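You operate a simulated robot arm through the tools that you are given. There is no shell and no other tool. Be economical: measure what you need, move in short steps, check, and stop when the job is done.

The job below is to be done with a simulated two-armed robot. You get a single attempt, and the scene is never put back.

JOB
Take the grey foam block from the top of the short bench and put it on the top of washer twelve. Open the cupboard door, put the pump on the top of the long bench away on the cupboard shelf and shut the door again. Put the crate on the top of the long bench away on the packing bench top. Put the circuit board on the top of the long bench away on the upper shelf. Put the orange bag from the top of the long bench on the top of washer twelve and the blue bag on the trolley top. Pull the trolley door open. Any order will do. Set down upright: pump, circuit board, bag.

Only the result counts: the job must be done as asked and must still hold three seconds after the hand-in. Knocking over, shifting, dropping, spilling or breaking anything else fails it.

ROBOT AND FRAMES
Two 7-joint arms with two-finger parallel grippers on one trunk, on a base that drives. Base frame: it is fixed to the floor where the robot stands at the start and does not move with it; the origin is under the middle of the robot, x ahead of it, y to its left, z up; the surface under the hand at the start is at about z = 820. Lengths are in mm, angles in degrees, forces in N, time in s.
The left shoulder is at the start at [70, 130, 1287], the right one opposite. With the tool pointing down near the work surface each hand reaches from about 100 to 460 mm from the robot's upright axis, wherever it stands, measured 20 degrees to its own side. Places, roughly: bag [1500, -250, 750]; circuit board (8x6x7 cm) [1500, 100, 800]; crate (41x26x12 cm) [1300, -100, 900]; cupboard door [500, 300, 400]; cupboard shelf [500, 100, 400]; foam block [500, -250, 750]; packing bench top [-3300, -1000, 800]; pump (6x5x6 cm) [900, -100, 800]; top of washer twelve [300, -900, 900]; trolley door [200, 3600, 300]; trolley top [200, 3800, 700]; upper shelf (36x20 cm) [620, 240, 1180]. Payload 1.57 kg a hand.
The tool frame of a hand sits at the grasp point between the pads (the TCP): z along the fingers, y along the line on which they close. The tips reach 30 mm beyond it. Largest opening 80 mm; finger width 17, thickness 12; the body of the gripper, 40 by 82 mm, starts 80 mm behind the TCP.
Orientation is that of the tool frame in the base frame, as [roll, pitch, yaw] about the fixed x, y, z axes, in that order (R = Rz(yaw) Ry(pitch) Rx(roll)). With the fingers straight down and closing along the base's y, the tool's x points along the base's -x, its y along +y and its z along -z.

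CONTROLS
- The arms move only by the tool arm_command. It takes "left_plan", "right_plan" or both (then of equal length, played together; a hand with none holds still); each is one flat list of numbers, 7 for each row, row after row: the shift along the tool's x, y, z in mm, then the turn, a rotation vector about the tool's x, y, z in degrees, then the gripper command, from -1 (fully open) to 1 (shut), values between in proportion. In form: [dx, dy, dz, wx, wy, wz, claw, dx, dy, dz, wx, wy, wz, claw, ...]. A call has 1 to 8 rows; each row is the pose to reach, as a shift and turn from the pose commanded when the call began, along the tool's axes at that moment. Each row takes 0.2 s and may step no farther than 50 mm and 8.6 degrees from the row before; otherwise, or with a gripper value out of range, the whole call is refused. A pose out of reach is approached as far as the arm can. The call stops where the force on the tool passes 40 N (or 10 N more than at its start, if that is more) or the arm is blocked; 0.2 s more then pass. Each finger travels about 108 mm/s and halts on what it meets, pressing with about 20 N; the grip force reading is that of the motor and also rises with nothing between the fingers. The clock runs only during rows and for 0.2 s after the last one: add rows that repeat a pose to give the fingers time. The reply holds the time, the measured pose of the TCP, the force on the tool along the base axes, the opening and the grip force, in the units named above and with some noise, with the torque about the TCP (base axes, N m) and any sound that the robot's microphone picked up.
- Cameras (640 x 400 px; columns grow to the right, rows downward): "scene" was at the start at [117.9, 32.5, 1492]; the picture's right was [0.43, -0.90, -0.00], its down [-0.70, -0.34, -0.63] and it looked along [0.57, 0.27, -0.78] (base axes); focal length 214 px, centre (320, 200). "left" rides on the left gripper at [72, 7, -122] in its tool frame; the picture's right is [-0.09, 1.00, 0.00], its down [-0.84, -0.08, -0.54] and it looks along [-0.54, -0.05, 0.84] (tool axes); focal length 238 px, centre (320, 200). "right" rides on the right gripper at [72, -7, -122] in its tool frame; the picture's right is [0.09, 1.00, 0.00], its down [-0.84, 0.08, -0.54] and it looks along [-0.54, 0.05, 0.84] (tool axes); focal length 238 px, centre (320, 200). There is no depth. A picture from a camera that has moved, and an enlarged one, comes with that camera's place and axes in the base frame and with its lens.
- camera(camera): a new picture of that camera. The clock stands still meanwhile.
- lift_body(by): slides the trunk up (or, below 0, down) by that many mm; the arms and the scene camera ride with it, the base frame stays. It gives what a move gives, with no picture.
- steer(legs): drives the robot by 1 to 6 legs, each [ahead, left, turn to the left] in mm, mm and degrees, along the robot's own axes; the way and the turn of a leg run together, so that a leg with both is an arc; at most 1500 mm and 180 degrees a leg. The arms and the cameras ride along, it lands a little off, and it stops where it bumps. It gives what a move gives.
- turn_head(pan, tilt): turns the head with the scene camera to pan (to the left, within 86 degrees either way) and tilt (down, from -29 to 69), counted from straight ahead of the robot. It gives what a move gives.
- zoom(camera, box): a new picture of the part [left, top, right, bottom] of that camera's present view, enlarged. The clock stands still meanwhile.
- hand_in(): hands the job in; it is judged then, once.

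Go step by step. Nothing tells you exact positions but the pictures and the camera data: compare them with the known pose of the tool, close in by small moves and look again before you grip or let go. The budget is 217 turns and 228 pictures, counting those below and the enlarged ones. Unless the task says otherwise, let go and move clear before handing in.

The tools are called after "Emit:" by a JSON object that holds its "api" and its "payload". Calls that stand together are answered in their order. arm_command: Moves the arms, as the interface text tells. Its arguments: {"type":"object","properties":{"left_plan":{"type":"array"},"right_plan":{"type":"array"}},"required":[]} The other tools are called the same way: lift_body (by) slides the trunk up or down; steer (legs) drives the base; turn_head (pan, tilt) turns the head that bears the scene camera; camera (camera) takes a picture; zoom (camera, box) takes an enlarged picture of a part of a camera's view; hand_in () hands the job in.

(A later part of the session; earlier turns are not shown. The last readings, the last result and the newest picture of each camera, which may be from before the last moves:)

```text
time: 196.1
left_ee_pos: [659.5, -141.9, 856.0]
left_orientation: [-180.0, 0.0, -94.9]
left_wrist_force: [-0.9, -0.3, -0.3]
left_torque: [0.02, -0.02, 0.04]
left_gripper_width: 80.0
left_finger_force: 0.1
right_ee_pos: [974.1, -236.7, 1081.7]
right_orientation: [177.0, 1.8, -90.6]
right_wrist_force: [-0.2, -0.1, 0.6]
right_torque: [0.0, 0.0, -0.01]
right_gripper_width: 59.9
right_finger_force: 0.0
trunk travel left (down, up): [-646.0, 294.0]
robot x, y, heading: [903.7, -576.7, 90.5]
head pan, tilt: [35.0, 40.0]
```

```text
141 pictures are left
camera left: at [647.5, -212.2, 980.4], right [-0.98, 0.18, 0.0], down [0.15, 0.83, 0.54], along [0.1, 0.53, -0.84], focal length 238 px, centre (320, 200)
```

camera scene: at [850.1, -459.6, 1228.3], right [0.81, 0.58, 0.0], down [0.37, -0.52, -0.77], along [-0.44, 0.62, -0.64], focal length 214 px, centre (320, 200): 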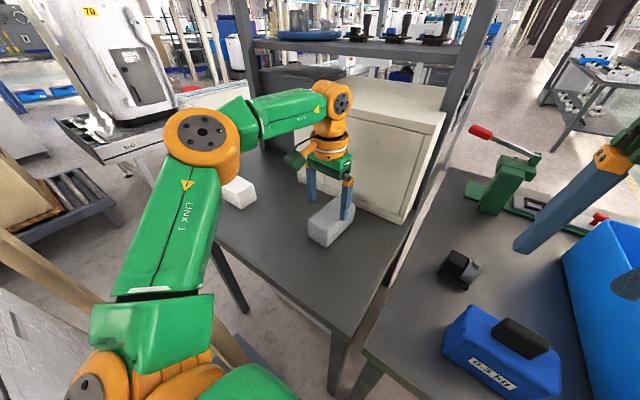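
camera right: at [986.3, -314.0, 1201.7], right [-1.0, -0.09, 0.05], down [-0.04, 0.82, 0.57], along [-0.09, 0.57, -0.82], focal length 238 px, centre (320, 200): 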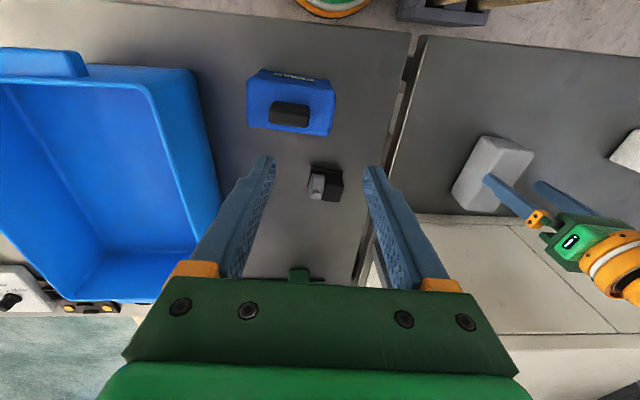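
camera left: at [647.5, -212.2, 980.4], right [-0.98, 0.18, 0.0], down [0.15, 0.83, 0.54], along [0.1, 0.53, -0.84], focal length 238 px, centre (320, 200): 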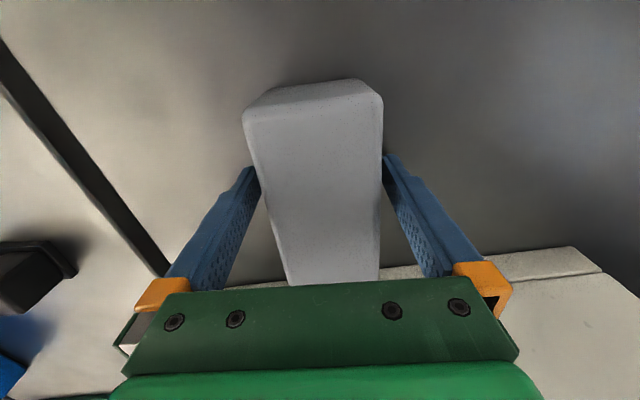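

The foam sits between the fingers. I close and lift.

Emit:
{"api": "arm_command", "payload": {"left_plan": [0, 0, 0, 0, 0, 0, 0, 0, 0, 0, 0, 0, 0, 1, 0, 0, 0, 0, 0, 0, 1, 0, 0, -40, 0, 0, 0, 1, 0, 0, -80, 0, 0, 0, 1]}}

Emit:
{"api": "camera", "payload": {"camera": "left"}}

```text
time: 197.3
left_ee_pos: [659.0, -142.7, 935.6]
left_orientation: [180.0, 0.0, -94.8]
left_wrist_force: [-0.9, 0.4, 0.9]
left_torque: [0.03, 0.02, 0.01]
left_gripper_width: 59.2
left_finger_force: 20.0
right_ee_pos: [974.8, -236.0, 1081.5]
right_orientation: [177.0, 1.8, -90.6]
right_wrist_force: [-0.1, 0.3, -0.2]
right_torque: [-0.01, -0.01, -0.02]
right_gripper_width: 59.5
right_finger_force: 0.1
trunk travel left (down, up): [-646.0, 294.0]
robot x, y, heading: [900.9, -573.9, 90.4]
head pan, tilt: [35.0, 40.0]
```

```text
140 pictures are left
camera left: at [647.0, -212.0, 1059.9], right [-0.98, 0.18, 0.0], down [0.15, 0.83, 0.54], along [0.09, 0.53, -0.84], focal length 238 px, centre (320, 200)
```

left: 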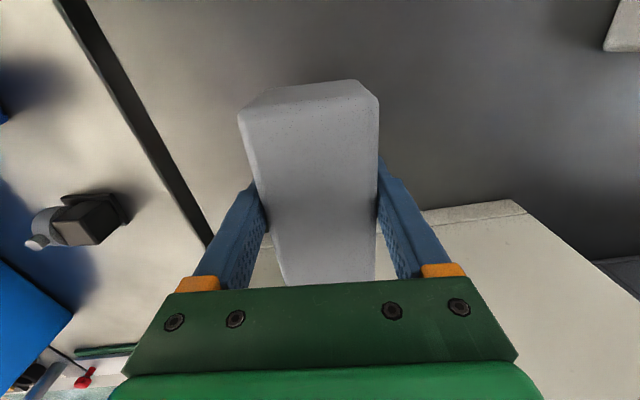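

Foam held. I raise the trunk, then drive over to pick the orange bag with the right hand in the same trip.

Emit:
{"api": "lift_body", "payload": {"by": 150}}

Emit:
{"api": "steer", "payload": {"legs": [[-120, 0, 0], [0, -470, 0], [70, 0, 0]]}}

Emit:
{"api": "turn_head", "payload": {"pan": -20, "tilt": 45}}

Emit:
{"api": "camera", "payload": {"camera": "scene"}}

Emit:
{"api": "camera", "payload": {"camera": "right"}}

```text
time: 199.0
left_ee_pos: [660.1, -141.1, 1084.8]
left_orientation: [-179.9, -0.1, -94.9]
left_wrist_force: [0.2, 0.3, 0.3]
left_torque: [0.01, -0.01, 0.0]
left_gripper_width: 59.4
left_finger_force: 19.7
right_ee_pos: [973.8, -236.8, 1231.4]
right_orientation: [176.9, 1.9, -90.6]
right_wrist_force: [0.1, -0.8, -1.2]
right_torque: [0.03, -0.02, 0.0]
right_gripper_width: 60.1
right_finger_force: 0.1
trunk travel left (down, up): [-796.0, 144.0]
robot x, y, heading: [899.0, -582.0, 90.5]
head pan, tilt: [35.0, 40.0]
```

```text
time: 203.3
left_ee_pos: [1129.0, -195.8, 1087.8]
left_orientation: [-180.0, 0.3, -95.2]
left_wrist_force: [0.1, -0.6, -0.3]
left_torque: [0.06, 0.01, 0.05]
left_gripper_width: 59.1
left_finger_force: 20.1
right_ee_pos: [1443.3, -292.7, 1233.3]
right_orientation: [177.0, 2.2, -90.8]
right_wrist_force: [-0.7, -0.4, 0.3]
right_torque: [0.02, 0.02, -0.02]
right_gripper_width: 60.0
right_finger_force: 0.1
trunk travel left (down, up): [-796.0, 144.0]
robot x, y, heading: [1370.8, -626.5, 90.0]
head pan, tilt: [35.0, 40.0]
```

```text
time: 204.5
left_ee_pos: [1130.2, -189.4, 1085.2]
left_orientation: [180.0, 0.1, -95.1]
left_wrist_force: [-0.3, 0.1, -0.3]
left_torque: [0.0, 0.02, 0.01]
left_gripper_width: 59.0
left_finger_force: 20.1
right_ee_pos: [1444.7, -286.3, 1231.9]
right_orientation: [177.0, 1.9, -90.8]
right_wrist_force: [-0.2, -0.1, 0.6]
right_torque: [-0.01, 0.02, 0.03]
right_gripper_width: 60.0
right_finger_force: 0.1
trunk travel left (down, up): [-796.0, 144.0]
robot x, y, heading: [1373.8, -627.2, 90.1]
head pan, tilt: [-20.0, 45.0]
```

```text
139 pictures are left
camera scene: at [1395.8, -500.4, 1371.1], right [0.94, -0.34, 0.0], down [-0.24, -0.67, -0.71], along [0.24, 0.67, -0.71], focal length 214 px, centre (320, 200)
```

scene: 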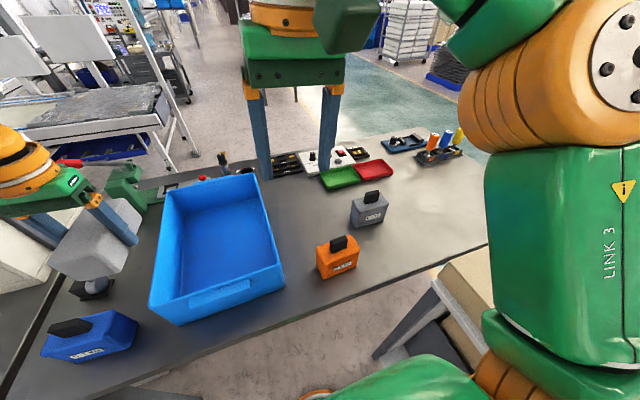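

```text
138 pictures are left
camera right: at [1456.1, -362.2, 1351.3], right [-1.0, -0.08, 0.05], down [-0.04, 0.82, 0.57], along [-0.09, 0.57, -0.82], focal length 238 px, centre (320, 200)
```

right: 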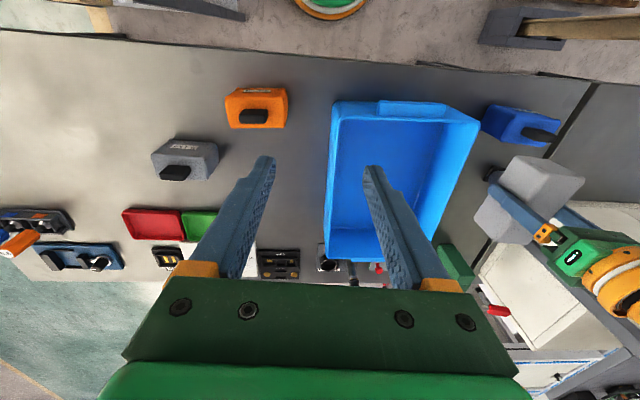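

The orange bag's grip tab is near (1538,-239), top at about z≈943. I zoom in for its shape.

Emit:
{"api": "zoom", "payload": {"camera": "scene", "box": [290, 170, 410, 290]}}

Emit:
{"api": "zoom", "payload": {"camera": "right", "box": [190, 60, 330, 160]}}

```text
3.33 times, centred on (350, 230) of scene
camera zoom: at [1395.8, -500.4, 1371.1], right [0.94, -0.34, 0.0], down [-0.24, -0.67, -0.71], along [0.24, 0.67, -0.71], focal length 715 px, centre (220, 100)
```

zoom: 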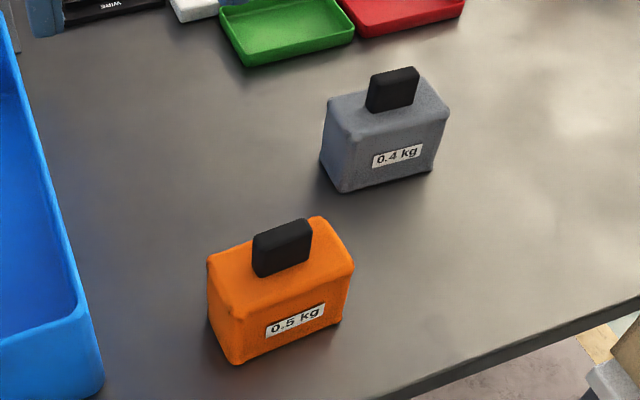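

```text
4.00 times, centred on (260, 110) of right
camera zoom: at [1456.1, -362.2, 1351.3], right [-1.0, -0.08, 0.05], down [-0.04, 0.82, 0.57], along [-0.09, 0.57, -0.82], focal length 953 px, centre (560, 560)
```

zoom: 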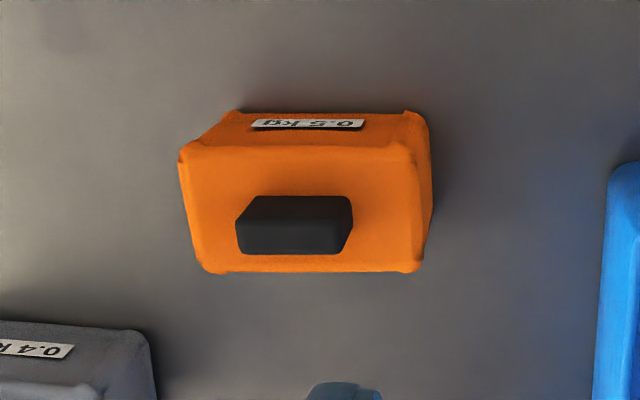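

Emit:
{"api": "arm_command", "payload": {"right_plan": [-8, -15, 37, 0.5, 0.3, 0, -1, -17, -30, 74, 1, 0.6, 0, -1, -25, -45, 111, 1.5, 1, 0, -1, -33, -60, 148, 2, 1.3, 0, -1, -42, -76, 185, 2.5, 1.6, 0, -1, -50, -91, 215, 3, 1.9, 0, -1, -50, -91, 215, 3, 1.9, 0, -1]}}

Emit:
{"api": "camera", "payload": {"camera": "right"}}

```text
time: 206.1
left_ee_pos: [1129.7, -189.3, 1084.9]
left_orientation: [-179.9, 0.0, -95.2]
left_wrist_force: [-0.2, -0.5, -0.7]
left_torque: [0.0, 0.03, -0.03]
left_gripper_width: 59.2
left_finger_force: 20.0
right_ee_pos: [1525.5, -229.8, 1013.5]
right_orientation: [180.0, 0.0, -90.8]
right_wrist_force: [0.2, -0.5, 0.1]
right_torque: [-0.01, 0.01, 0.01]
right_gripper_width: 79.9
right_finger_force: 0.0
trunk travel left (down, up): [-796.0, 144.0]
robot x, y, heading: [1368.6, -623.7, 90.2]
head pan, tilt: [-20.0, 45.0]
```

```text
135 pictures are left
camera right: at [1531.4, -302.0, 1135.4], right [-1.0, -0.08, 0.0], down [-0.07, 0.84, 0.54], along [-0.04, 0.54, -0.84], focal length 238 px, centre (320, 200)
```

right: 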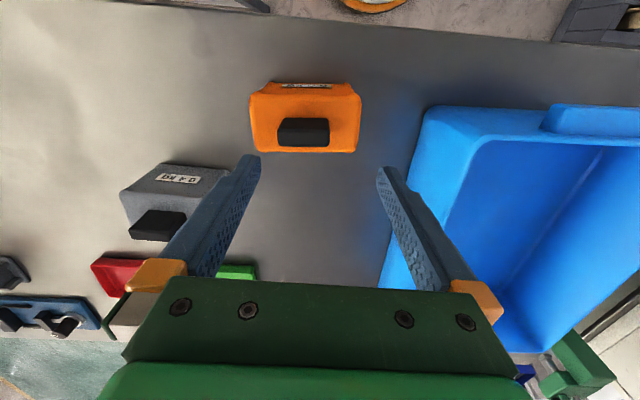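

Emit:
{"api": "arm_command", "payload": {"right_plan": [14, -14.5, 0, 0, 0, 0, -1, 14, -14.5, 20, 0, 0, 0, -1, 14, -14.5, 38, 0, 0, 0, -1, 14, -14.5, 38, 0, 0, 0, -1]}}

Emit:
{"api": "camera", "payload": {"camera": "right"}}

```text
time: 207.1
left_ee_pos: [1129.2, -189.0, 1085.4]
left_orientation: [-180.0, 0.0, -95.0]
left_wrist_force: [-0.6, 0.2, 0.0]
left_torque: [0.03, 0.01, 0.0]
left_gripper_width: 59.1
left_finger_force: 19.3
right_ee_pos: [1539.5, -243.6, 973.6]
right_orientation: [-180.0, 0.0, -90.8]
right_wrist_force: [-0.1, 0.2, 0.0]
right_torque: [-0.01, -0.06, 0.01]
right_gripper_width: 80.1
right_finger_force: 0.0
trunk travel left (down, up): [-796.0, 144.0]
robot x, y, heading: [1366.2, -622.1, 90.0]
head pan, tilt: [-20.0, 45.0]
```

```text
134 pictures are left
camera right: at [1545.8, -315.4, 1096.3], right [-1.0, -0.08, 0.0], down [-0.07, 0.84, 0.54], along [-0.04, 0.54, -0.84], focal length 238 px, centre (320, 200)
```

right: 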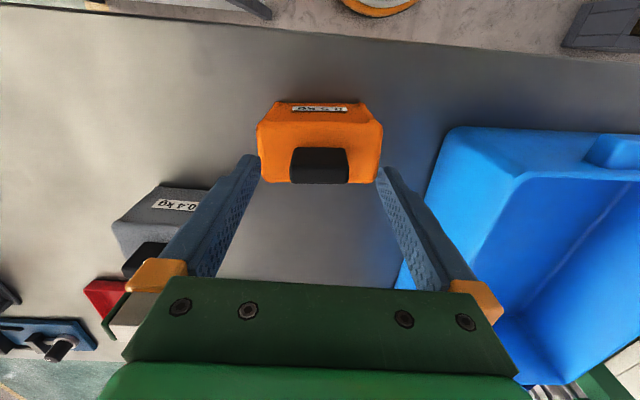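

Emit:
{"api": "arm_command", "payload": {"right_plan": [3, -1, 20, 0, 0, 0, -0.8, 3, -1, 38, 0, 0, 0, -0.8, 3, -1, 38, 0, 0, 0, -0.8]}}

Emit:
{"api": "camera", "payload": {"camera": "right"}}

Emit:
{"api": "zoom", "payload": {"camera": "scene", "box": [270, 170, 390, 290]}}

```text
time: 207.9
left_ee_pos: [1130.2, -189.2, 1085.9]
left_orientation: [-180.0, 0.0, -95.1]
left_wrist_force: [0.3, -0.1, -0.4]
left_torque: [0.03, 0.01, -0.01]
left_gripper_width: 59.3
left_finger_force: 20.0
right_ee_pos: [1539.0, -246.6, 935.9]
right_orientation: [180.0, -0.1, -90.9]
right_wrist_force: [0.1, -0.8, -0.2]
right_torque: [0.0, 0.04, 0.01]
right_gripper_width: 71.9
right_finger_force: 0.0
trunk travel left (down, up): [-796.0, 144.0]
robot x, y, heading: [1366.6, -624.6, 90.6]
head pan, tilt: [-20.0, 45.0]
```

```text
133 pictures are left
camera right: at [1545.4, -318.5, 1058.7], right [-1.0, -0.08, 0.0], down [-0.07, 0.84, 0.54], along [-0.04, 0.54, -0.84], focal length 238 px, centre (320, 200)
```

right: 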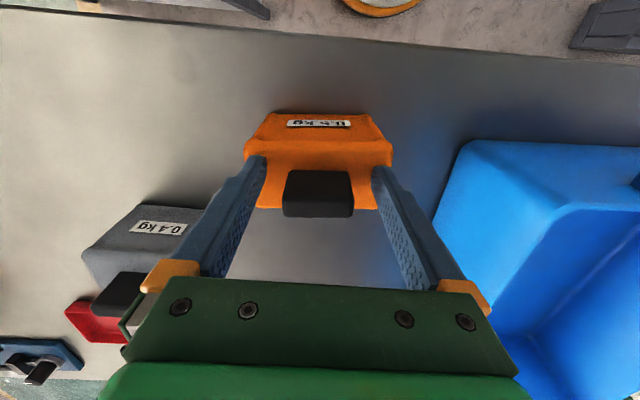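

```text
3.33 times, centred on (330, 230) of scene
camera zoom: at [1395.8, -499.8, 1371.1], right [0.94, -0.34, 0.0], down [-0.24, -0.67, -0.71], along [0.24, 0.67, -0.71], focal length 715 px, centre (287, 100)
```

zoom: 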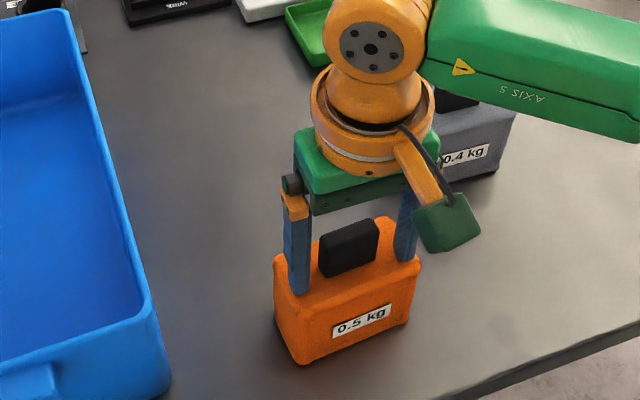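

Fingers flank the tab just above the bag body. I close and lift.

Emit:
{"api": "arm_command", "payload": {"right_plan": [0, 0, 0, 0, 0, 0, 0.5, 0, 0, 0, 0, 0, 0, 1, 0, 0, 0, 0, 0, 0, 1, 0, 0, -20, 0, 0, 0, 1, 0, 0, -60, 0, 0, 0, 1, 0, 0, -100, 0, 0, 0, 1]}}

Emit:
{"api": "camera", "payload": {"camera": "right"}}

```text
time: 209.3
left_ee_pos: [1129.3, -188.7, 1085.0]
left_orientation: [-179.9, -0.1, -95.1]
left_wrist_force: [0.1, 1.1, 0.0]
left_torque: [0.0, -0.01, 0.02]
left_gripper_width: 59.1
left_finger_force: 19.9
right_ee_pos: [1540.0, -246.2, 1036.3]
right_orientation: [180.0, -0.1, -90.7]
right_wrist_force: [0.0, 0.0, -4.2]
right_torque: [-0.03, 0.0, -0.05]
right_gripper_width: 44.3
right_finger_force: 20.0
trunk travel left (down, up): [-796.0, 144.0]
robot x, y, heading: [1368.8, -623.6, 90.2]
head pan, tilt: [-20.0, 45.0]
```

```text
131 pictures are left
camera right: at [1545.7, -318.3, 1159.3], right [-1.0, -0.08, 0.0], down [-0.07, 0.84, 0.54], along [-0.04, 0.54, -0.84], focal length 238 px, centre (320, 200)
```

right: 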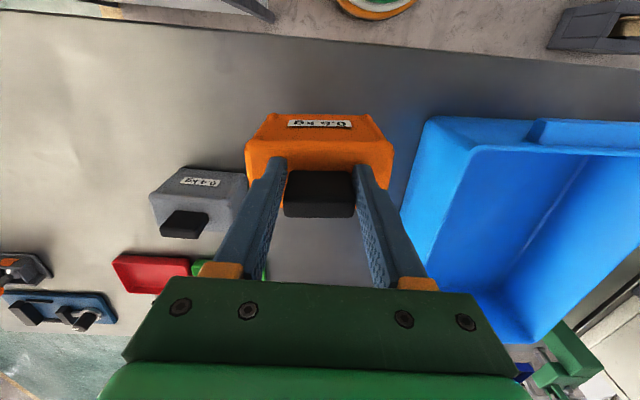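

Bag held. I raise the trunk, back away and turn toward washer twelve.

Emit:
{"api": "lift_body", "payload": {"by": 130}}

Emit:
{"api": "steer", "payload": {"legs": [[-300, 0, 0], [-100, 50, 0], [0, 0, 88]]}}

Emit:
{"api": "turn_head", "payload": {"pan": 0, "tilt": 35}}

Emit:
{"api": "camera", "payload": {"camera": "scene"}}

```text
time: 210.9
left_ee_pos: [1129.9, -188.1, 1215.3]
left_orientation: [-179.9, -0.1, -95.1]
left_wrist_force: [0.1, 0.3, -0.8]
left_torque: [0.01, -0.01, 0.01]
left_gripper_width: 59.2
left_finger_force: 20.0
right_ee_pos: [1539.9, -246.2, 1165.8]
right_orientation: [-180.0, -0.1, -90.9]
right_wrist_force: [0.5, 0.2, -4.0]
right_torque: [-0.07, 0.01, 0.01]
right_gripper_width: 44.2
right_finger_force: 20.1
trunk travel left (down, up): [-926.0, 14.0]
robot x, y, heading: [1372.2, -624.4, 90.3]
head pan, tilt: [-20.0, 45.0]
```

```text
time: 217.5
left_ee_pos: [872.3, -1247.6, 1215.2]
left_orientation: [180.0, 0.0, -8.1]
left_wrist_force: [0.0, 0.3, 0.4]
left_torque: [0.01, 0.01, 0.01]
left_gripper_width: 58.8
left_finger_force: 19.6
right_ee_pos: [950.3, -842.5, 1166.0]
right_orientation: [179.9, -0.1, -3.5]
right_wrist_force: [1.1, -0.5, -5.8]
right_torque: [0.01, -0.03, 0.05]
right_gripper_width: 44.4
right_finger_force: 19.9
trunk travel left (down, up): [-926.0, 14.0]
robot x, y, heading: [1321.4, -1031.7, 177.2]
head pan, tilt: [-20.0, 45.0]
```

```text
time: 218.3
left_ee_pos: [871.4, -1247.9, 1215.0]
left_orientation: [-180.0, 0.0, -8.0]
left_wrist_force: [-0.3, -0.7, -1.3]
left_torque: [-0.04, 0.02, 0.01]
left_gripper_width: 59.4
left_finger_force: 20.0
right_ee_pos: [950.5, -842.7, 1166.3]
right_orientation: [180.0, -0.1, -3.6]
right_wrist_force: [-0.2, -0.4, -4.9]
right_torque: [0.02, -0.07, 0.02]
right_gripper_width: 44.1
right_finger_force: 19.9
trunk travel left (down, up): [-926.0, 14.0]
robot x, y, heading: [1324.2, -1030.8, 177.4]
head pan, tilt: [0.0, 35.0]
```

```text
130 pictures are left
camera scene: at [1181.4, -1025.2, 1515.7], right [0.05, 1.0, 0.0], down [0.57, -0.03, -0.82], along [-0.82, 0.04, -0.57], focal length 214 px, centre (320, 200)
```

scene: 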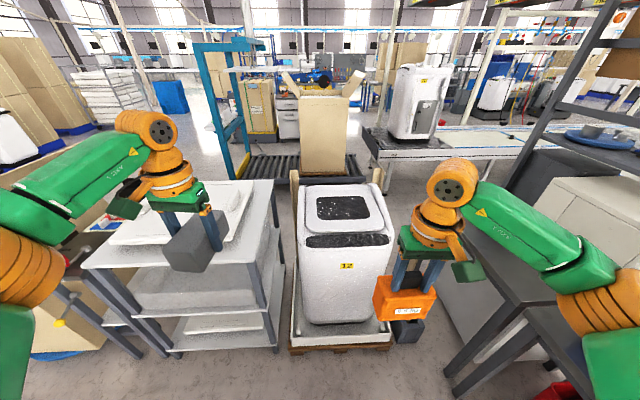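

Washer twelve's top spans about x 180–546, y -1050…-712 at z≈900. I drive up to it and prepare to put the bag down.

Emit:
{"api": "steer", "payload": {"legs": [[200, -61, 2.6], [245, 0, 0]]}}

Emit:
{"api": "lift_body", "payload": {"by": -90}}

Emit:
{"api": "turn_head", "payload": {"pan": 0, "tilt": 50}}

Emit:
{"api": "camera", "payload": {"camera": "scene"}}

Emit:
{"api": "camera", "payload": {"camera": "right"}}

```text
time: 221.3
left_ee_pos: [446.1, -1201.4, 1216.7]
left_orientation: [179.9, 0.2, -5.7]
left_wrist_force: [-0.2, 0.4, 0.1]
left_torque: [-0.01, 0.05, 0.03]
left_gripper_width: 59.1
left_finger_force: 20.4
right_ee_pos: [506.7, -792.8, 1168.1]
right_orientation: [-180.0, 0.0, -1.2]
right_wrist_force: [1.4, 0.2, -5.2]
right_torque: [0.0, -0.05, 0.0]
right_gripper_width: 44.1
right_finger_force: 19.8
trunk travel left (down, up): [-926.0, 14.0]
robot x, y, heading: [881.3, -967.8, 179.8]
head pan, tilt: [0.0, 35.0]
```

```text
time: 222.6
left_ee_pos: [441.3, -1200.9, 1125.2]
left_orientation: [-180.0, -0.1, -5.6]
left_wrist_force: [-0.3, -0.7, -0.2]
left_torque: [0.01, -0.02, 0.0]
left_gripper_width: 59.4
left_finger_force: 20.1
right_ee_pos: [504.3, -792.2, 1076.4]
right_orientation: [179.9, -0.1, -1.2]
right_wrist_force: [0.6, -0.3, -4.8]
right_torque: [0.02, -0.07, 0.01]
right_gripper_width: 44.3
right_finger_force: 19.9
trunk travel left (down, up): [-836.0, 104.0]
robot x, y, heading: [879.5, -962.7, 179.9]
head pan, tilt: [0.0, 35.0]
```

```text
time: 223.3
left_ee_pos: [442.0, -1201.3, 1125.0]
left_orientation: [-180.0, 0.1, -5.6]
left_wrist_force: [-0.2, -0.4, 0.6]
left_torque: [0.01, 0.01, 0.01]
left_gripper_width: 59.3
left_finger_force: 20.3
right_ee_pos: [502.9, -791.1, 1077.5]
right_orientation: [-179.9, -0.1, -1.2]
right_wrist_force: [-0.7, -0.5, -5.5]
right_torque: [0.01, -0.02, 0.03]
right_gripper_width: 44.4
right_finger_force: 19.3
trunk travel left (down, up): [-836.0, 104.0]
robot x, y, heading: [879.8, -965.9, 179.9]
head pan, tilt: [0.0, 50.0]
```

```text
129 pictures are left
camera scene: at [752.6, -964.6, 1404.1], right [0.0, 1.0, 0.0], down [0.77, 0.0, -0.64], along [-0.64, 0.0, -0.77], focal length 214 px, centre (320, 200)
```

scene: 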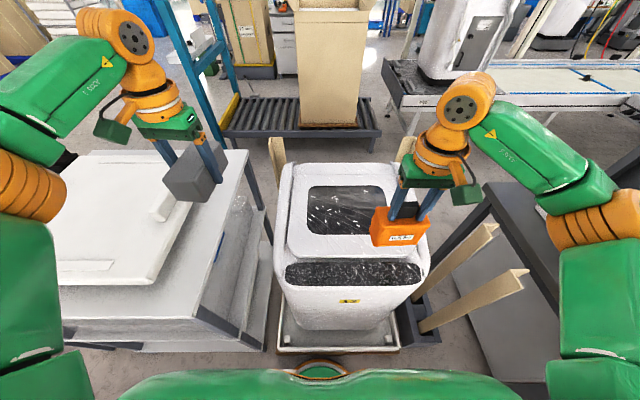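

```text
128 pictures are left
camera right: at [575.3, -786.6, 1198.9], right [0.07, -1.0, 0.0], down [-0.84, -0.06, 0.54], along [-0.54, -0.04, -0.84], focal length 238 px, centre (320, 200)
```

right: 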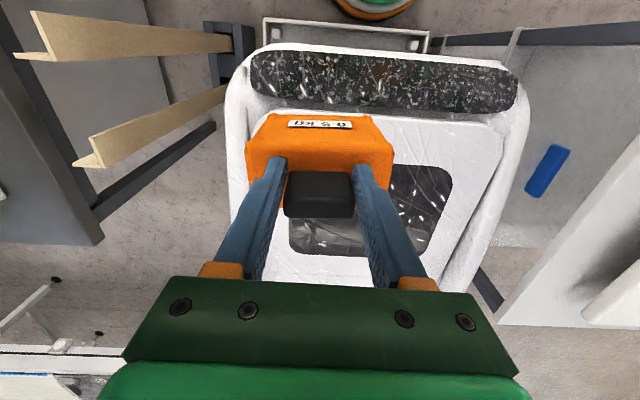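

The lid's near strip (x≈460–520) is free. I lower the bag onto it at about (488,-795).

Emit:
{"api": "arm_command", "payload": {"right_plan": [-8, 2, 20, 0, 0, 0, 1, -15, 4, 40, 0, 0, 0, 1, -15, 4, 48, 0, 0, 0, 1, -15, 4, 48, 0, 0, 0, 1]}}

Emit:
{"api": "zoom", "payload": {"camera": "scene", "box": [260, 130, 500, 330]}}

```text
time: 224.3
left_ee_pos: [442.2, -1202.0, 1125.5]
left_orientation: [180.0, 0.1, -5.6]
left_wrist_force: [-0.1, 0.4, -0.6]
left_torque: [0.01, 0.03, 0.0]
left_gripper_width: 59.2
left_finger_force: 19.9
right_ee_pos: [488.2, -795.3, 1028.5]
right_orientation: [-179.9, -0.1, -1.2]
right_wrist_force: [-0.2, 0.2, -5.3]
right_torque: [-0.01, -0.06, -0.01]
right_gripper_width: 44.0
right_finger_force: 20.2
trunk travel left (down, up): [-836.0, 104.0]
robot x, y, heading: [881.8, -967.4, 179.9]
head pan, tilt: [0.0, 50.0]
```

```text
2.00 times, centred on (380, 230) of scene
camera zoom: at [752.6, -964.6, 1404.0], right [0.0, 1.0, 0.0], down [0.77, 0.0, -0.64], along [-0.64, 0.0, -0.77], focal length 429 px, centre (200, 140)
```

zoom: 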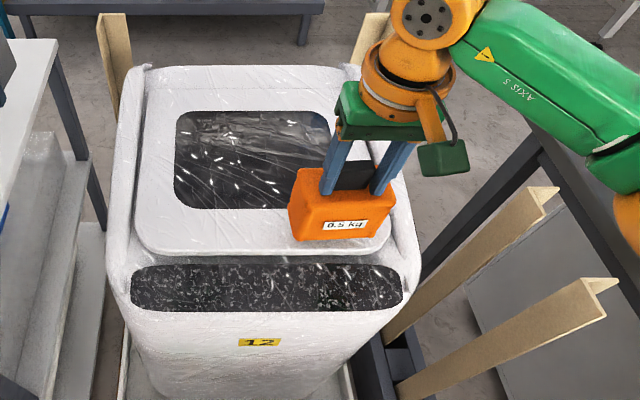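

I shift the bag slightly inward and lower to contact.

Emit:
{"api": "arm_command", "payload": {"right_plan": [-12, 25, 0, 0, 0, 0, 1, -12, 25, 3, 0, 0, 0, 1, -12, 25, 6, 0, 0, 0, 1, -12, 25, 9, 0, 0, 0, 1, -12, 25, 12, 0, 0, 0, 1]}}

Emit:
{"api": "zoom", "payload": {"camera": "scene", "box": [320, 150, 460, 270]}}

```text
time: 225.5
left_ee_pos: [442.5, -1200.8, 1124.7]
left_orientation: [-180.0, 0.1, -5.6]
left_wrist_force: [-0.1, -0.5, 0.1]
left_torque: [-0.01, 0.0, -0.03]
left_gripper_width: 59.1
left_finger_force: 19.5
right_ee_pos: [475.3, -820.1, 1016.0]
right_orientation: [-180.0, -0.2, -1.2]
right_wrist_force: [0.4, 0.2, -4.5]
right_torque: [0.0, -0.05, 0.0]
right_gripper_width: 44.2
right_finger_force: 20.4
trunk travel left (down, up): [-836.0, 104.0]
robot x, y, heading: [882.0, -968.9, 179.7]
head pan, tilt: [0.0, 50.0]
```

```text
3.33 times, centred on (390, 210) of scene
camera zoom: at [752.2, -964.8, 1404.0], right [0.0, 1.0, 0.0], down [0.77, 0.0, -0.64], along [-0.64, 0.0, -0.77], focal length 715 px, centre (87, 167)
```

zoom: 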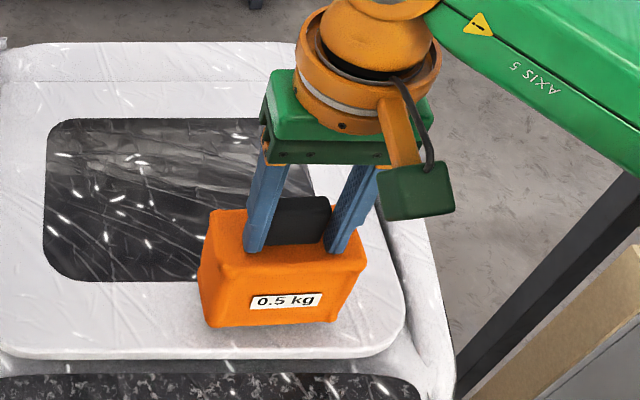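

Emit:
{"api": "arm_command", "payload": {"right_plan": [0, 0, 3, 0, 0, 0, 1, 0, 0, 6, 0, 0, 0, 1, 0, 0, 9, 0, 0, 0, 1, 0, 0, 12, 0, 0, 0, 1]}}

```text
time: 226.5
left_ee_pos: [442.9, -1200.8, 1124.5]
left_orientation: [-179.9, 0.0, -5.6]
left_wrist_force: [-0.3, -0.5, -0.2]
left_torque: [0.0, 0.01, 0.01]
left_gripper_width: 59.3
left_finger_force: 20.2
right_ee_pos: [474.6, -818.9, 1003.8]
right_orientation: [180.0, -0.1, -1.2]
right_wrist_force: [0.9, 0.5, -5.3]
right_torque: [0.01, -0.02, 0.01]
right_gripper_width: 44.2
right_finger_force: 19.7
trunk travel left (down, up): [-836.0, 104.0]
robot x, y, heading: [880.9, -966.4, 179.7]
head pan, tilt: [0.0, 50.0]
```

Emit:
{"api": "arm_command", "payload": {"right_plan": [0, 0, 3, 0, 0, 0, 1, 0, 0, 6, 0, 0, 0, 1, 0, 0, 9, 0, 0, 0, 1, 0, 0, 12, 0, 0, 0, 1]}}

Emit:
{"api": "zoom", "payload": {"camera": "scene", "box": [320, 150, 460, 270]}}

```text
time: 227.5
left_ee_pos: [447.9, -1201.9, 1128.2]
left_orientation: [-179.9, 0.3, -5.6]
left_wrist_force: [-0.5, -0.2, -1.0]
left_torque: [0.04, 0.02, -0.03]
left_gripper_width: 59.4
left_finger_force: 19.8
right_ee_pos: [477.9, -821.6, 996.7]
right_orientation: [180.0, 0.6, -1.1]
right_wrist_force: [-8.7, 4.3, 38.7]
right_torque: [0.38, 0.16, 0.28]
right_gripper_width: 44.2
right_finger_force: 19.4
trunk travel left (down, up): [-836.0, 104.0]
robot x, y, heading: [880.5, -963.3, 179.6]
head pan, tilt: [0.0, 50.0]
```

```text
3.33 times, centred on (390, 210) of scene
camera zoom: at [758.8, -966.0, 1405.4], right [0.0, 1.0, 0.0], down [0.76, 0.0, -0.65], along [-0.65, 0.0, -0.76], focal length 715 px, centre (87, 167)
```

zoom: 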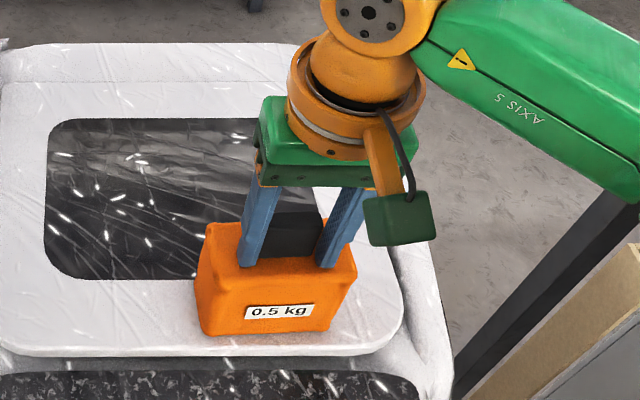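

Contact at the lid. I relieve pressure, open, and rise.

Emit:
{"api": "arm_command", "payload": {"right_plan": [0, 0, -3, 0, 0, 0, 1, 0, 0, -5, 0, 0, 0, 1, 0, 0, -5, 0, 0, 0, -0.6, 0, 0, -5, 0, 0, 0, -0.6, 0, 0, -40, 0, 0, 0, -0.6, 0, 0, -85, 0, 0, 0, -0.6, 0, 0, -130, 0, 0, 0, -0.6]}}

Emit:
{"api": "zoom", "payload": {"camera": "scene", "box": [260, 130, 500, 330]}}

```text
time: 229.1
left_ee_pos: [443.5, -1202.0, 1126.2]
left_orientation: [-180.0, 0.1, -5.6]
left_wrist_force: [-0.1, 0.6, -0.5]
left_torque: [0.02, -0.01, 0.0]
left_gripper_width: 59.6
left_finger_force: 19.7
right_ee_pos: [475.8, -821.8, 1124.8]
right_orientation: [-180.0, -0.1, -1.1]
right_wrist_force: [0.9, -0.8, 0.5]
right_torque: [0.02, 0.03, 0.02]
right_gripper_width: 64.1
right_finger_force: 0.1
trunk travel left (down, up): [-836.0, 104.0]
robot x, y, heading: [883.5, -962.3, 180.0]
head pan, tilt: [0.0, 50.0]
```

```text
2.00 times, centred on (380, 230) of scene
camera zoom: at [754.2, -966.0, 1404.2], right [0.0, 1.0, 0.0], down [0.77, 0.0, -0.64], along [-0.64, 0.0, -0.77], focal length 429 px, centre (200, 140)
```

zoom: 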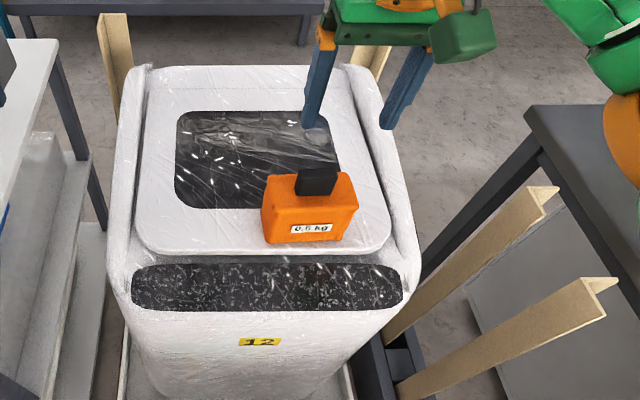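

The orange bag stands upright on the washer. Now the foam: I step the base sideways, lower the trunk, and bring the left hand over the lid's other half.

Emit:
{"api": "steer", "payload": {"legs": [[0, -120, 0]]}}

Emit:
{"api": "lift_body", "payload": {"by": -80}}

Emit:
{"api": "arm_command", "payload": {"left_plan": [-4, -29, 0, 0, 0, -1.4, 1, -8, -58, 0, 0, 0, -2.8, 1, -12, -87, 10, 0, 0, -4.2, 1, -15, -116, 40, 0, 0, -5.6, 1, -15, -116, 80, 0, 0, -5.6, 1, -15, -116, 105, 0, 0, -5.6, 1, -15, -116, 105, 0, 0, -5.6, 1]}}

Emit:
{"api": "camera", "payload": {"camera": "scene"}}

```text
time: 230.4
left_ee_pos: [443.3, -1086.6, 1124.5]
left_orientation: [-179.8, 0.1, -5.6]
left_wrist_force: [0.3, -0.2, 0.1]
left_torque: [0.04, 0.0, 0.01]
left_gripper_width: 59.0
left_finger_force: 20.4
right_ee_pos: [475.0, -705.8, 1123.2]
right_orientation: [-179.8, -0.1, -1.2]
right_wrist_force: [0.3, -0.8, 0.3]
right_torque: [0.01, -0.01, -0.02]
right_gripper_width: 63.8
right_finger_force: 0.1
trunk travel left (down, up): [-836.0, 104.0]
robot x, y, heading: [881.1, -848.9, 179.7]
head pan, tilt: [0.0, 50.0]
```

```text
time: 231.5
left_ee_pos: [444.2, -1083.6, 1045.6]
left_orientation: [-179.9, 0.0, -5.6]
left_wrist_force: [-0.1, -0.4, -0.6]
left_torque: [-0.02, -0.03, 0.01]
left_gripper_width: 59.1
left_finger_force: 19.6
right_ee_pos: [476.4, -702.4, 1042.9]
right_orientation: [-180.0, -0.2, -1.2]
right_wrist_force: [-0.3, 0.2, 0.6]
right_torque: [0.03, -0.02, 0.01]
right_gripper_width: 64.2
right_finger_force: 0.0
trunk travel left (down, up): [-756.0, 184.0]
robot x, y, heading: [880.1, -846.9, 179.8]
head pan, tilt: [0.0, 50.0]
```

```text
time: 233.1
left_ee_pos: [475.7, -1000.8, 945.9]
left_orientation: [-179.9, 0.1, 0.0]
left_wrist_force: [0.4, -0.3, 0.0]
left_torque: [0.01, 0.0, 0.03]
left_gripper_width: 59.3
left_finger_force: 19.8
left hand out of reach, approached as far as the arm can: row 1, 2, 3, 4, 5, 6, 7
right_ee_pos: [477.2, -702.5, 1042.6]
right_orientation: [179.9, -0.2, -1.2]
right_wrist_force: [0.1, 0.3, 0.3]
right_torque: [-0.01, -0.03, 0.0]
right_gripper_width: 64.0
right_finger_force: 0.0
trunk travel left (down, up): [-756.0, 184.0]
robot x, y, heading: [884.3, -846.0, 179.7]
head pan, tilt: [0.0, 50.0]
```

```text
123 pictures are left
camera scene: at [754.3, -846.3, 1324.2], right [0.0, 1.0, 0.0], down [0.77, 0.0, -0.64], along [-0.64, 0.0, -0.77], focal length 214 px, centre (320, 200)
```

scene: 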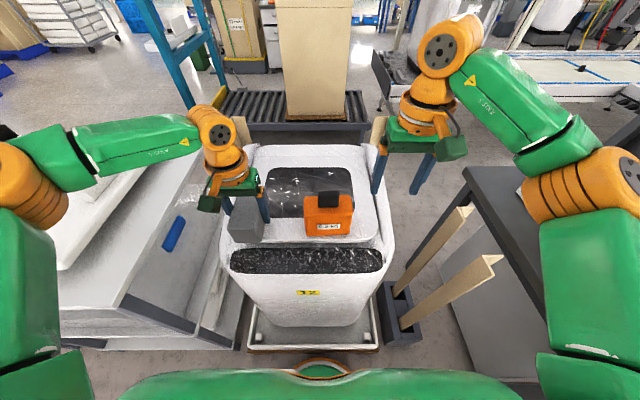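

The left arm reaches better a bit outward. I shift the hand outward, move the base 90 mm right, then continue.

Emit:
{"api": "arm_command", "payload": {"left_plan": [0, 45, -20, 0, 0, 0, 1, 0, 70, -30, 0, 0, 0, 1]}}

Emit:
{"api": "steer", "payload": {"legs": [[0, -90, 0]]}}

```text
time: 233.7
left_ee_pos: [475.4, -1068.0, 978.1]
left_orientation: [-180.0, -0.1, 0.1]
left_wrist_force: [-0.1, 0.2, -0.2]
left_torque: [-0.03, 0.0, 0.04]
left_gripper_width: 59.3
left_finger_force: 20.1
right_ee_pos: [476.5, -702.8, 1043.0]
right_orientation: [180.0, 0.0, -1.2]
right_wrist_force: [0.1, -0.1, -0.4]
right_torque: [-0.03, 0.0, 0.03]
right_gripper_width: 64.0
right_finger_force: 0.1
trunk travel left (down, up): [-756.0, 184.0]
robot x, y, heading: [886.8, -845.2, 179.4]
head pan, tilt: [0.0, 50.0]
```

```text
time: 234.8
left_ee_pos: [475.4, -981.9, 977.9]
left_orientation: [-179.8, 0.1, 0.1]
left_wrist_force: [0.0, 0.9, 0.4]
left_torque: [0.01, -0.02, 0.02]
left_gripper_width: 59.3
left_finger_force: 20.1
right_ee_pos: [476.1, -616.1, 1043.3]
right_orientation: [-179.8, -0.1, -1.3]
right_wrist_force: [1.4, 0.9, 0.4]
right_torque: [0.04, -0.03, 0.02]
right_gripper_width: 64.0
right_finger_force: 0.0
trunk travel left (down, up): [-756.0, 184.0]
robot x, y, heading: [884.9, -753.2, 179.8]
head pan, tilt: [0.0, 50.0]
```

Emit:
{"api": "arm_command", "payload": {"left_plan": [-30, -8, 0, 0, 0, 0, 1, -30, -8, 20, 0, 0, 0, 1, -30, -8, 40, 0, 0, 0, 1, -30, -8, 40, 0, 0, 0, 1]}}

Emit:
{"api": "zoom", "payload": {"camera": "scene", "box": [160, 120, 400, 320]}}

```text
time: 235.8
left_ee_pos: [445.4, -969.6, 937.3]
left_orientation: [-179.9, -0.1, 0.1]
left_wrist_force: [0.3, -0.7, -1.1]
left_torque: [-0.01, 0.0, 0.0]
left_gripper_width: 59.4
left_finger_force: 19.1
right_ee_pos: [474.9, -613.6, 1042.4]
right_orientation: [179.9, -0.1, -1.2]
right_wrist_force: [0.9, -0.3, -0.4]
right_torque: [0.0, -0.01, 0.03]
right_gripper_width: 63.9
right_finger_force: 0.0
trunk travel left (down, up): [-756.0, 184.0]
robot x, y, heading: [884.6, -754.1, 179.8]
head pan, tilt: [0.0, 50.0]
```

```text
2.00 times, centred on (280, 220) of scene
camera zoom: at [754.2, -756.3, 1324.1], right [0.0, 1.0, 0.0], down [0.77, 0.0, -0.64], along [-0.64, 0.0, -0.77], focal length 429 px, centre (400, 160)
```

zoom: 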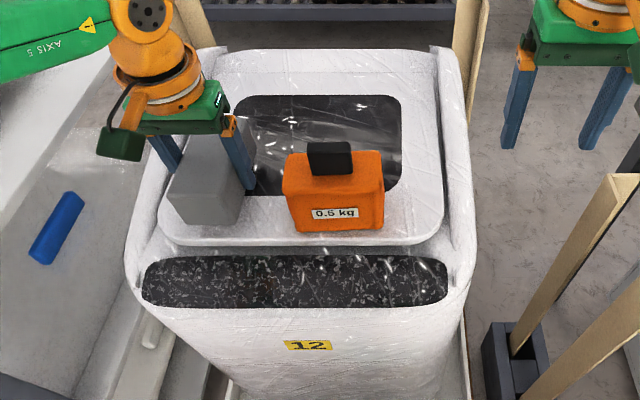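

Emit:
{"api": "arm_command", "payload": {"left_plan": [0, 0, 4, 0, 0, 0, 1, 0, 0, 8, 0, 0, 0, 1, 0, 0, 11, 0, 0, 0, 1, 0, 0, 14, 0, 0, 0, 1, 0, 0, 17, 0, 0, 0, 1, 0, 0, 20, 0, 0, 0, 1]}}

```text
time: 237.2
left_ee_pos: [446.9, -970.7, 917.7]
left_orientation: [-179.9, 0.2, 0.1]
left_wrist_force: [0.0, -0.2, -0.6]
left_torque: [-0.01, 0.0, 0.0]
left_gripper_width: 59.4
left_finger_force: 19.8
right_ee_pos: [475.9, -612.2, 1043.5]
right_orientation: [179.9, -0.1, -1.2]
right_wrist_force: [0.2, -0.3, -0.6]
right_torque: [0.02, 0.02, 0.03]
right_gripper_width: 64.2
right_finger_force: 0.0
trunk travel left (down, up): [-756.0, 184.0]
robot x, y, heading: [882.7, -756.2, 179.8]
head pan, tilt: [0.0, 50.0]
```

Emit:
{"api": "arm_command", "payload": {"left_plan": [0, 0, 2, 0, 0, 0, 1, 0, 0, 4, 0, 0, 0, 1, 0, 0, 6, 0, 0, 0, 1]}}

Emit:
{"api": "zoom", "payload": {"camera": "scene", "box": [200, 150, 320, 260]}}

```text
time: 238.1
left_ee_pos: [448.8, -970.6, 915.3]
left_orientation: [-180.0, 0.3, 0.1]
left_wrist_force: [-4.5, -1.0, 16.2]
left_torque: [-0.05, 0.06, 0.02]
left_gripper_width: 59.6
left_finger_force: 19.7
left hand out of reach, approached as far as the arm can: row 3
right_ee_pos: [478.4, -611.6, 1043.7]
right_orientation: [179.9, -0.1, -1.2]
right_wrist_force: [0.1, 0.3, -0.7]
right_torque: [0.03, 0.0, -0.02]
right_gripper_width: 63.9
right_finger_force: 0.0
trunk travel left (down, up): [-756.0, 184.0]
robot x, y, heading: [880.6, -758.6, 180.0]
head pan, tilt: [0.0, 50.0]
```

```text
3.64 times, centred on (260, 205) of scene
camera zoom: at [756.5, -754.7, 1324.5], right [0.0, 1.0, 0.0], down [0.77, 0.0, -0.64], along [-0.64, 0.0, -0.77], focal length 780 px, centre (538, 182)
```

zoom: 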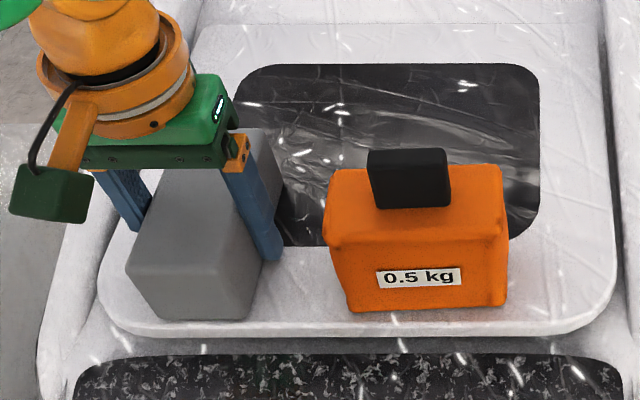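

Foam rests on the lid. I release and rise.

Emit:
{"api": "arm_command", "payload": {"left_plan": [0, 0, -2, 0, 0, 0, 1, 0, 0, -2, 0, 0, 0, -0.9, 0, 0, -2, 0, 0, 0, -0.9, 0, 0, -40, 0, 0, 0, -0.9, 0, 0, -85, 0, 0, 0, -0.9, 0, 0, -130, 0, 0, 0, -0.9]}}

Emit:
{"api": "lift_body", "payload": {"by": 170}}

Emit:
{"api": "steer", "payload": {"legs": [[-300, 100, 0]]}}

Emit:
{"api": "camera", "payload": {"camera": "scene"}}

```text
time: 239.4
left_ee_pos: [450.0, -970.5, 1043.0]
left_orientation: [-180.0, 0.1, 0.1]
left_wrist_force: [0.5, 0.0, -0.2]
left_torque: [0.04, -0.03, -0.02]
left_gripper_width: 76.0
left_finger_force: 0.0
right_ee_pos: [476.3, -611.3, 1042.8]
right_orientation: [-180.0, -0.1, -1.1]
right_wrist_force: [0.5, -1.1, 0.0]
right_torque: [0.02, 0.01, 0.02]
right_gripper_width: 64.0
right_finger_force: 0.1
trunk travel left (down, up): [-756.0, 184.0]
robot x, y, heading: [882.1, -755.7, 179.6]
head pan, tilt: [0.0, 50.0]
```

```text
time: 241.4
left_ee_pos: [449.0, -970.9, 1212.4]
left_orientation: [-179.9, 0.3, 0.1]
left_wrist_force: [0.3, 0.0, -0.1]
left_torque: [0.01, 0.02, -0.01]
left_gripper_width: 75.9
left_finger_force: 0.1
right_ee_pos: [476.4, -614.0, 1211.7]
right_orientation: [180.0, -0.1, -1.2]
right_wrist_force: [0.6, 0.1, 1.1]
right_torque: [-0.04, 0.02, 0.01]
right_gripper_width: 63.9
right_finger_force: 0.1
trunk travel left (down, up): [-926.0, 14.0]
robot x, y, heading: [881.0, -760.2, 180.0]
head pan, tilt: [0.0, 50.0]
```

```text
time: 243.5
left_ee_pos: [752.2, -1071.5, 1213.1]
left_orientation: [180.0, 0.0, 0.4]
left_wrist_force: [-0.1, -0.2, -0.1]
left_torque: [-0.01, 0.02, 0.01]
left_gripper_width: 76.3
left_finger_force: 0.0
right_ee_pos: [776.3, -713.7, 1211.4]
right_orientation: [179.9, -0.3, -0.9]
right_wrist_force: [0.5, 0.5, -0.6]
right_torque: [-0.01, -0.03, 0.01]
right_gripper_width: 63.8
right_finger_force: 0.1
trunk travel left (down, up): [-926.0, 14.0]
robot x, y, heading: [1186.2, -857.3, -180.2]
head pan, tilt: [0.0, 50.0]
```

```text
120 pictures are left
camera scene: at [1054.6, -855.9, 1493.8], right [0.0, 1.0, 0.0], down [0.77, 0.0, -0.64], along [-0.64, 0.0, -0.77], focal length 214 px, centre (320, 200)
```

scene: 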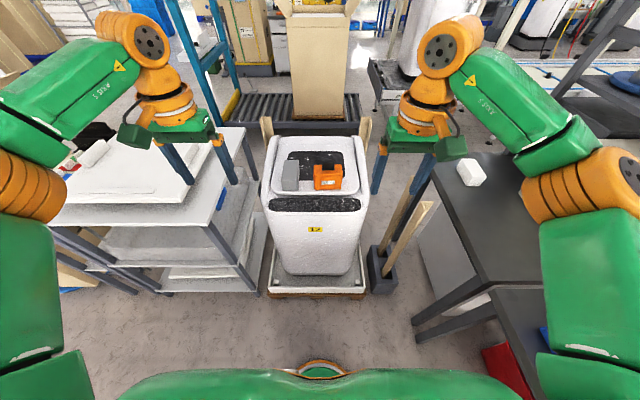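

Both are in place on washer twelve. Next the crate: I turn to face the long bench and come in centred on it.

Emit:
{"api": "steer", "payload": {"legs": [[0, 0, -89.8], [100, -76, 0]]}}

Emit:
{"api": "turn_head", "payload": {"pan": 0, "tilt": 45}}

Emit:
{"api": "camera", "payload": {"camera": "scene"}}

```text
time: 248.7
left_ee_pos: [1057.8, -324.8, 1214.6]
left_orientation: [-179.7, 0.4, -91.4]
left_wrist_force: [-1.0, 0.3, -0.3]
left_torque: [0.01, 0.0, -0.01]
left_gripper_width: 75.8
left_finger_force: 0.0
right_ee_pos: [1416.1, -361.1, 1215.6]
right_orientation: [-179.9, 0.2, -92.7]
right_wrist_force: [-0.4, 0.5, 0.0]
right_torque: [0.05, 0.0, 0.01]
right_gripper_width: 64.0
right_finger_force: 0.0
trunk travel left (down, up): [-926.0, 14.0]
robot x, y, heading: [1268.3, -759.0, 88.3]
head pan, tilt: [0.0, 50.0]
```

```text
time: 249.3
left_ee_pos: [1061.5, -322.6, 1213.5]
left_orientation: [-179.9, 0.2, -91.4]
left_wrist_force: [0.3, 0.1, 1.0]
left_torque: [-0.02, -0.05, 0.01]
left_gripper_width: 76.2
left_finger_force: 0.1
right_ee_pos: [1417.5, -356.9, 1213.0]
right_orientation: [180.0, 0.0, -92.6]
right_wrist_force: [0.0, 0.1, 0.2]
right_torque: [0.02, -0.03, 0.01]
right_gripper_width: 64.1
right_finger_force: 0.1
trunk travel left (down, up): [-926.0, 14.0]
robot x, y, heading: [1267.4, -755.7, 88.2]
head pan, tilt: [0.0, 45.0]
```

```text
119 pictures are left
camera scene: at [1266.9, -630.2, 1501.2], right [1.0, -0.03, 0.0], down [-0.02, -0.71, -0.71], along [0.02, 0.71, -0.71], focal length 214 px, centre (320, 200)
```

scene: 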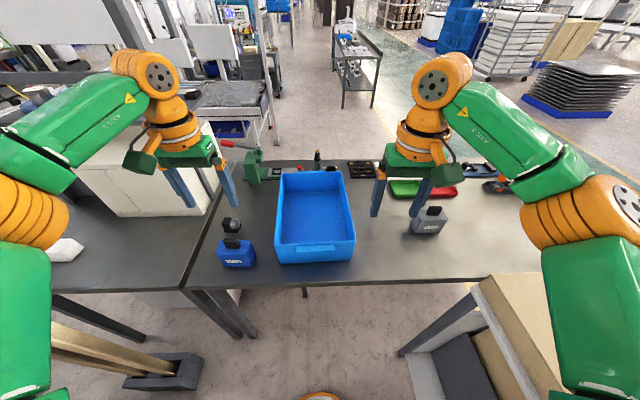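

Crate rim spans about x 1130–1386, y -246…~150. My arms reach only its near half, so I will grip both long walls near the front, drag it toward me, then regrip at its middle. First I square up and lower the trunk.

Emit:
{"api": "steer", "payload": {"legs": [[0, 0, 3.5], [165, 8, 0]]}}

Emit:
{"api": "lift_body", "payload": {"by": -190}}

Emit:
{"api": "camera", "payload": {"camera": "scene"}}

```text
time: 251.2
left_ee_pos: [1020.2, -176.3, 1214.1]
left_orientation: [-179.9, 0.4, -87.8]
left_wrist_force: [-0.1, -0.7, 0.3]
left_torque: [0.02, 0.02, 0.02]
left_gripper_width: 76.2
left_finger_force: 0.1
right_ee_pos: [1380.0, -190.0, 1213.7]
right_orientation: [180.0, 0.2, -88.9]
right_wrist_force: [-0.2, 0.3, -0.1]
right_torque: [0.03, -0.03, 0.03]
right_gripper_width: 63.9
right_finger_force: 0.0
trunk travel left (down, up): [-926.0, 14.0]
robot x, y, heading: [1251.6, -598.4, 92.1]
head pan, tilt: [0.0, 45.0]
```

```text
time: 253.3
left_ee_pos: [1021.0, -172.4, 1023.1]
left_orientation: [-180.0, 0.1, -87.8]
left_wrist_force: [-0.1, -0.7, 0.7]
left_torque: [-0.02, -0.03, 0.01]
left_gripper_width: 75.9
left_finger_force: 0.0
right_ee_pos: [1380.3, -186.0, 1022.9]
right_orientation: [180.0, 0.0, -89.0]
right_wrist_force: [0.1, 0.2, -0.1]
right_torque: [0.02, 0.0, -0.01]
right_gripper_width: 63.9
right_finger_force: 0.1
trunk travel left (down, up): [-736.0, 204.0]
robot x, y, heading: [1253.3, -596.5, 91.9]
head pan, tilt: [0.0, 45.0]
```

```text
118 pictures are left
camera scene: at [1246.7, -466.5, 1311.1], right [1.0, 0.03, 0.0], down [0.02, -0.71, -0.71], along [-0.02, 0.71, -0.71], focal length 214 px, centre (320, 200)
```

scene: 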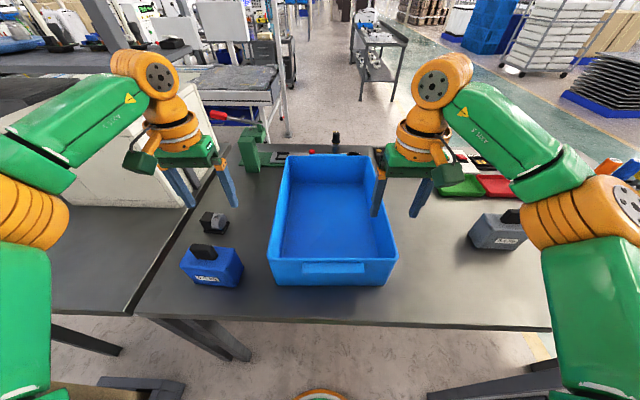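

Emit:
{"api": "arm_command", "payload": {"left_plan": [7, -39, 0, 0, 0, -0.5, -1, 15, -78, 0, 0, 0, -1, -1, 22.5, -116, 0, 0, 0, -1.4, -1, 22.5, -116, 20, 0, 0, -1.4, -1], "right_plan": [2, -2, 0, 0, 0, -0.8, -1, 4, -4, 0, 0, 0, -1.6, -1, 4, -4, 0, 0, 0, -2.4, -1, 4, -4, 20, 0, 0, -2.4, -1]}}

Emit:
{"api": "camera", "payload": {"camera": "left"}}

Emit:
{"api": "camera", "payload": {"camera": "right"}}

```text
time: 254.3
left_ee_pos: [1106.9, -218.9, 997.5]
left_orientation: [-179.7, 0.3, -86.3]
left_wrist_force: [0.0, -0.1, -0.4]
left_torque: [-0.05, -0.02, 0.0]
left_gripper_width: 79.6
left_finger_force: 0.0
left hand out of reach, approached as far as the arm can: row 1, 2, 3, 4
right_ee_pos: [1385.1, -189.0, 1003.1]
right_orientation: [-180.0, -0.1, -86.6]
right_wrist_force: [0.0, -0.1, 0.2]
right_torque: [0.02, 0.0, -0.02]
right_gripper_width: 79.8
right_finger_force: 0.0
trunk travel left (down, up): [-736.0, 204.0]
robot x, y, heading: [1251.0, -597.6, 91.9]
head pan, tilt: [0.0, 45.0]
```

```text
117 pictures are left
camera left: at [1105.2, -290.9, 1121.5], right [-1.0, 0.03, 0.0], down [0.02, 0.84, 0.55], along [0.02, 0.54, -0.84], focal length 238 px, centre (320, 200)
```

left: 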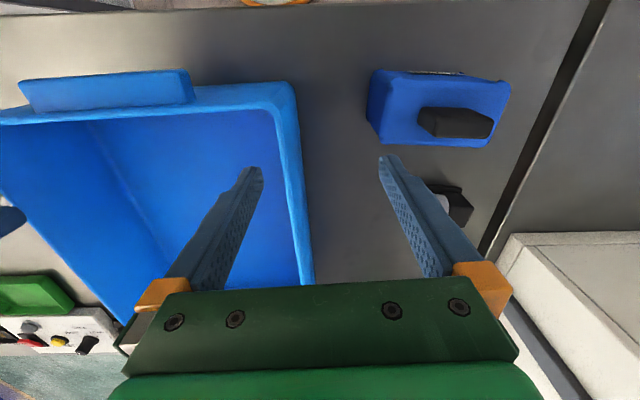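

```text
116 pictures are left
camera right: at [1395.7, -260.5, 1125.6], right [-0.99, -0.15, 0.0], down [-0.13, 0.83, 0.54], along [-0.08, 0.53, -0.84], focal length 238 px, centre (320, 200)
```

right: 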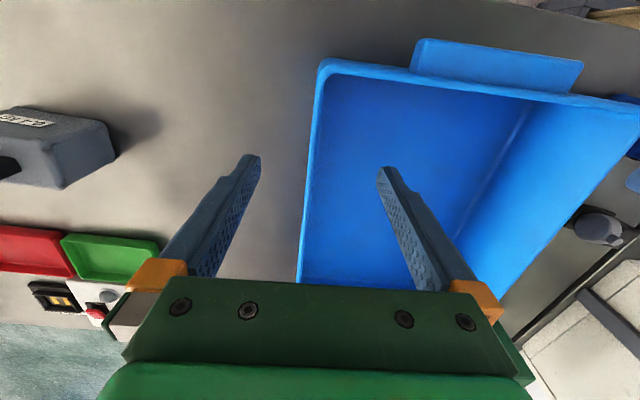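

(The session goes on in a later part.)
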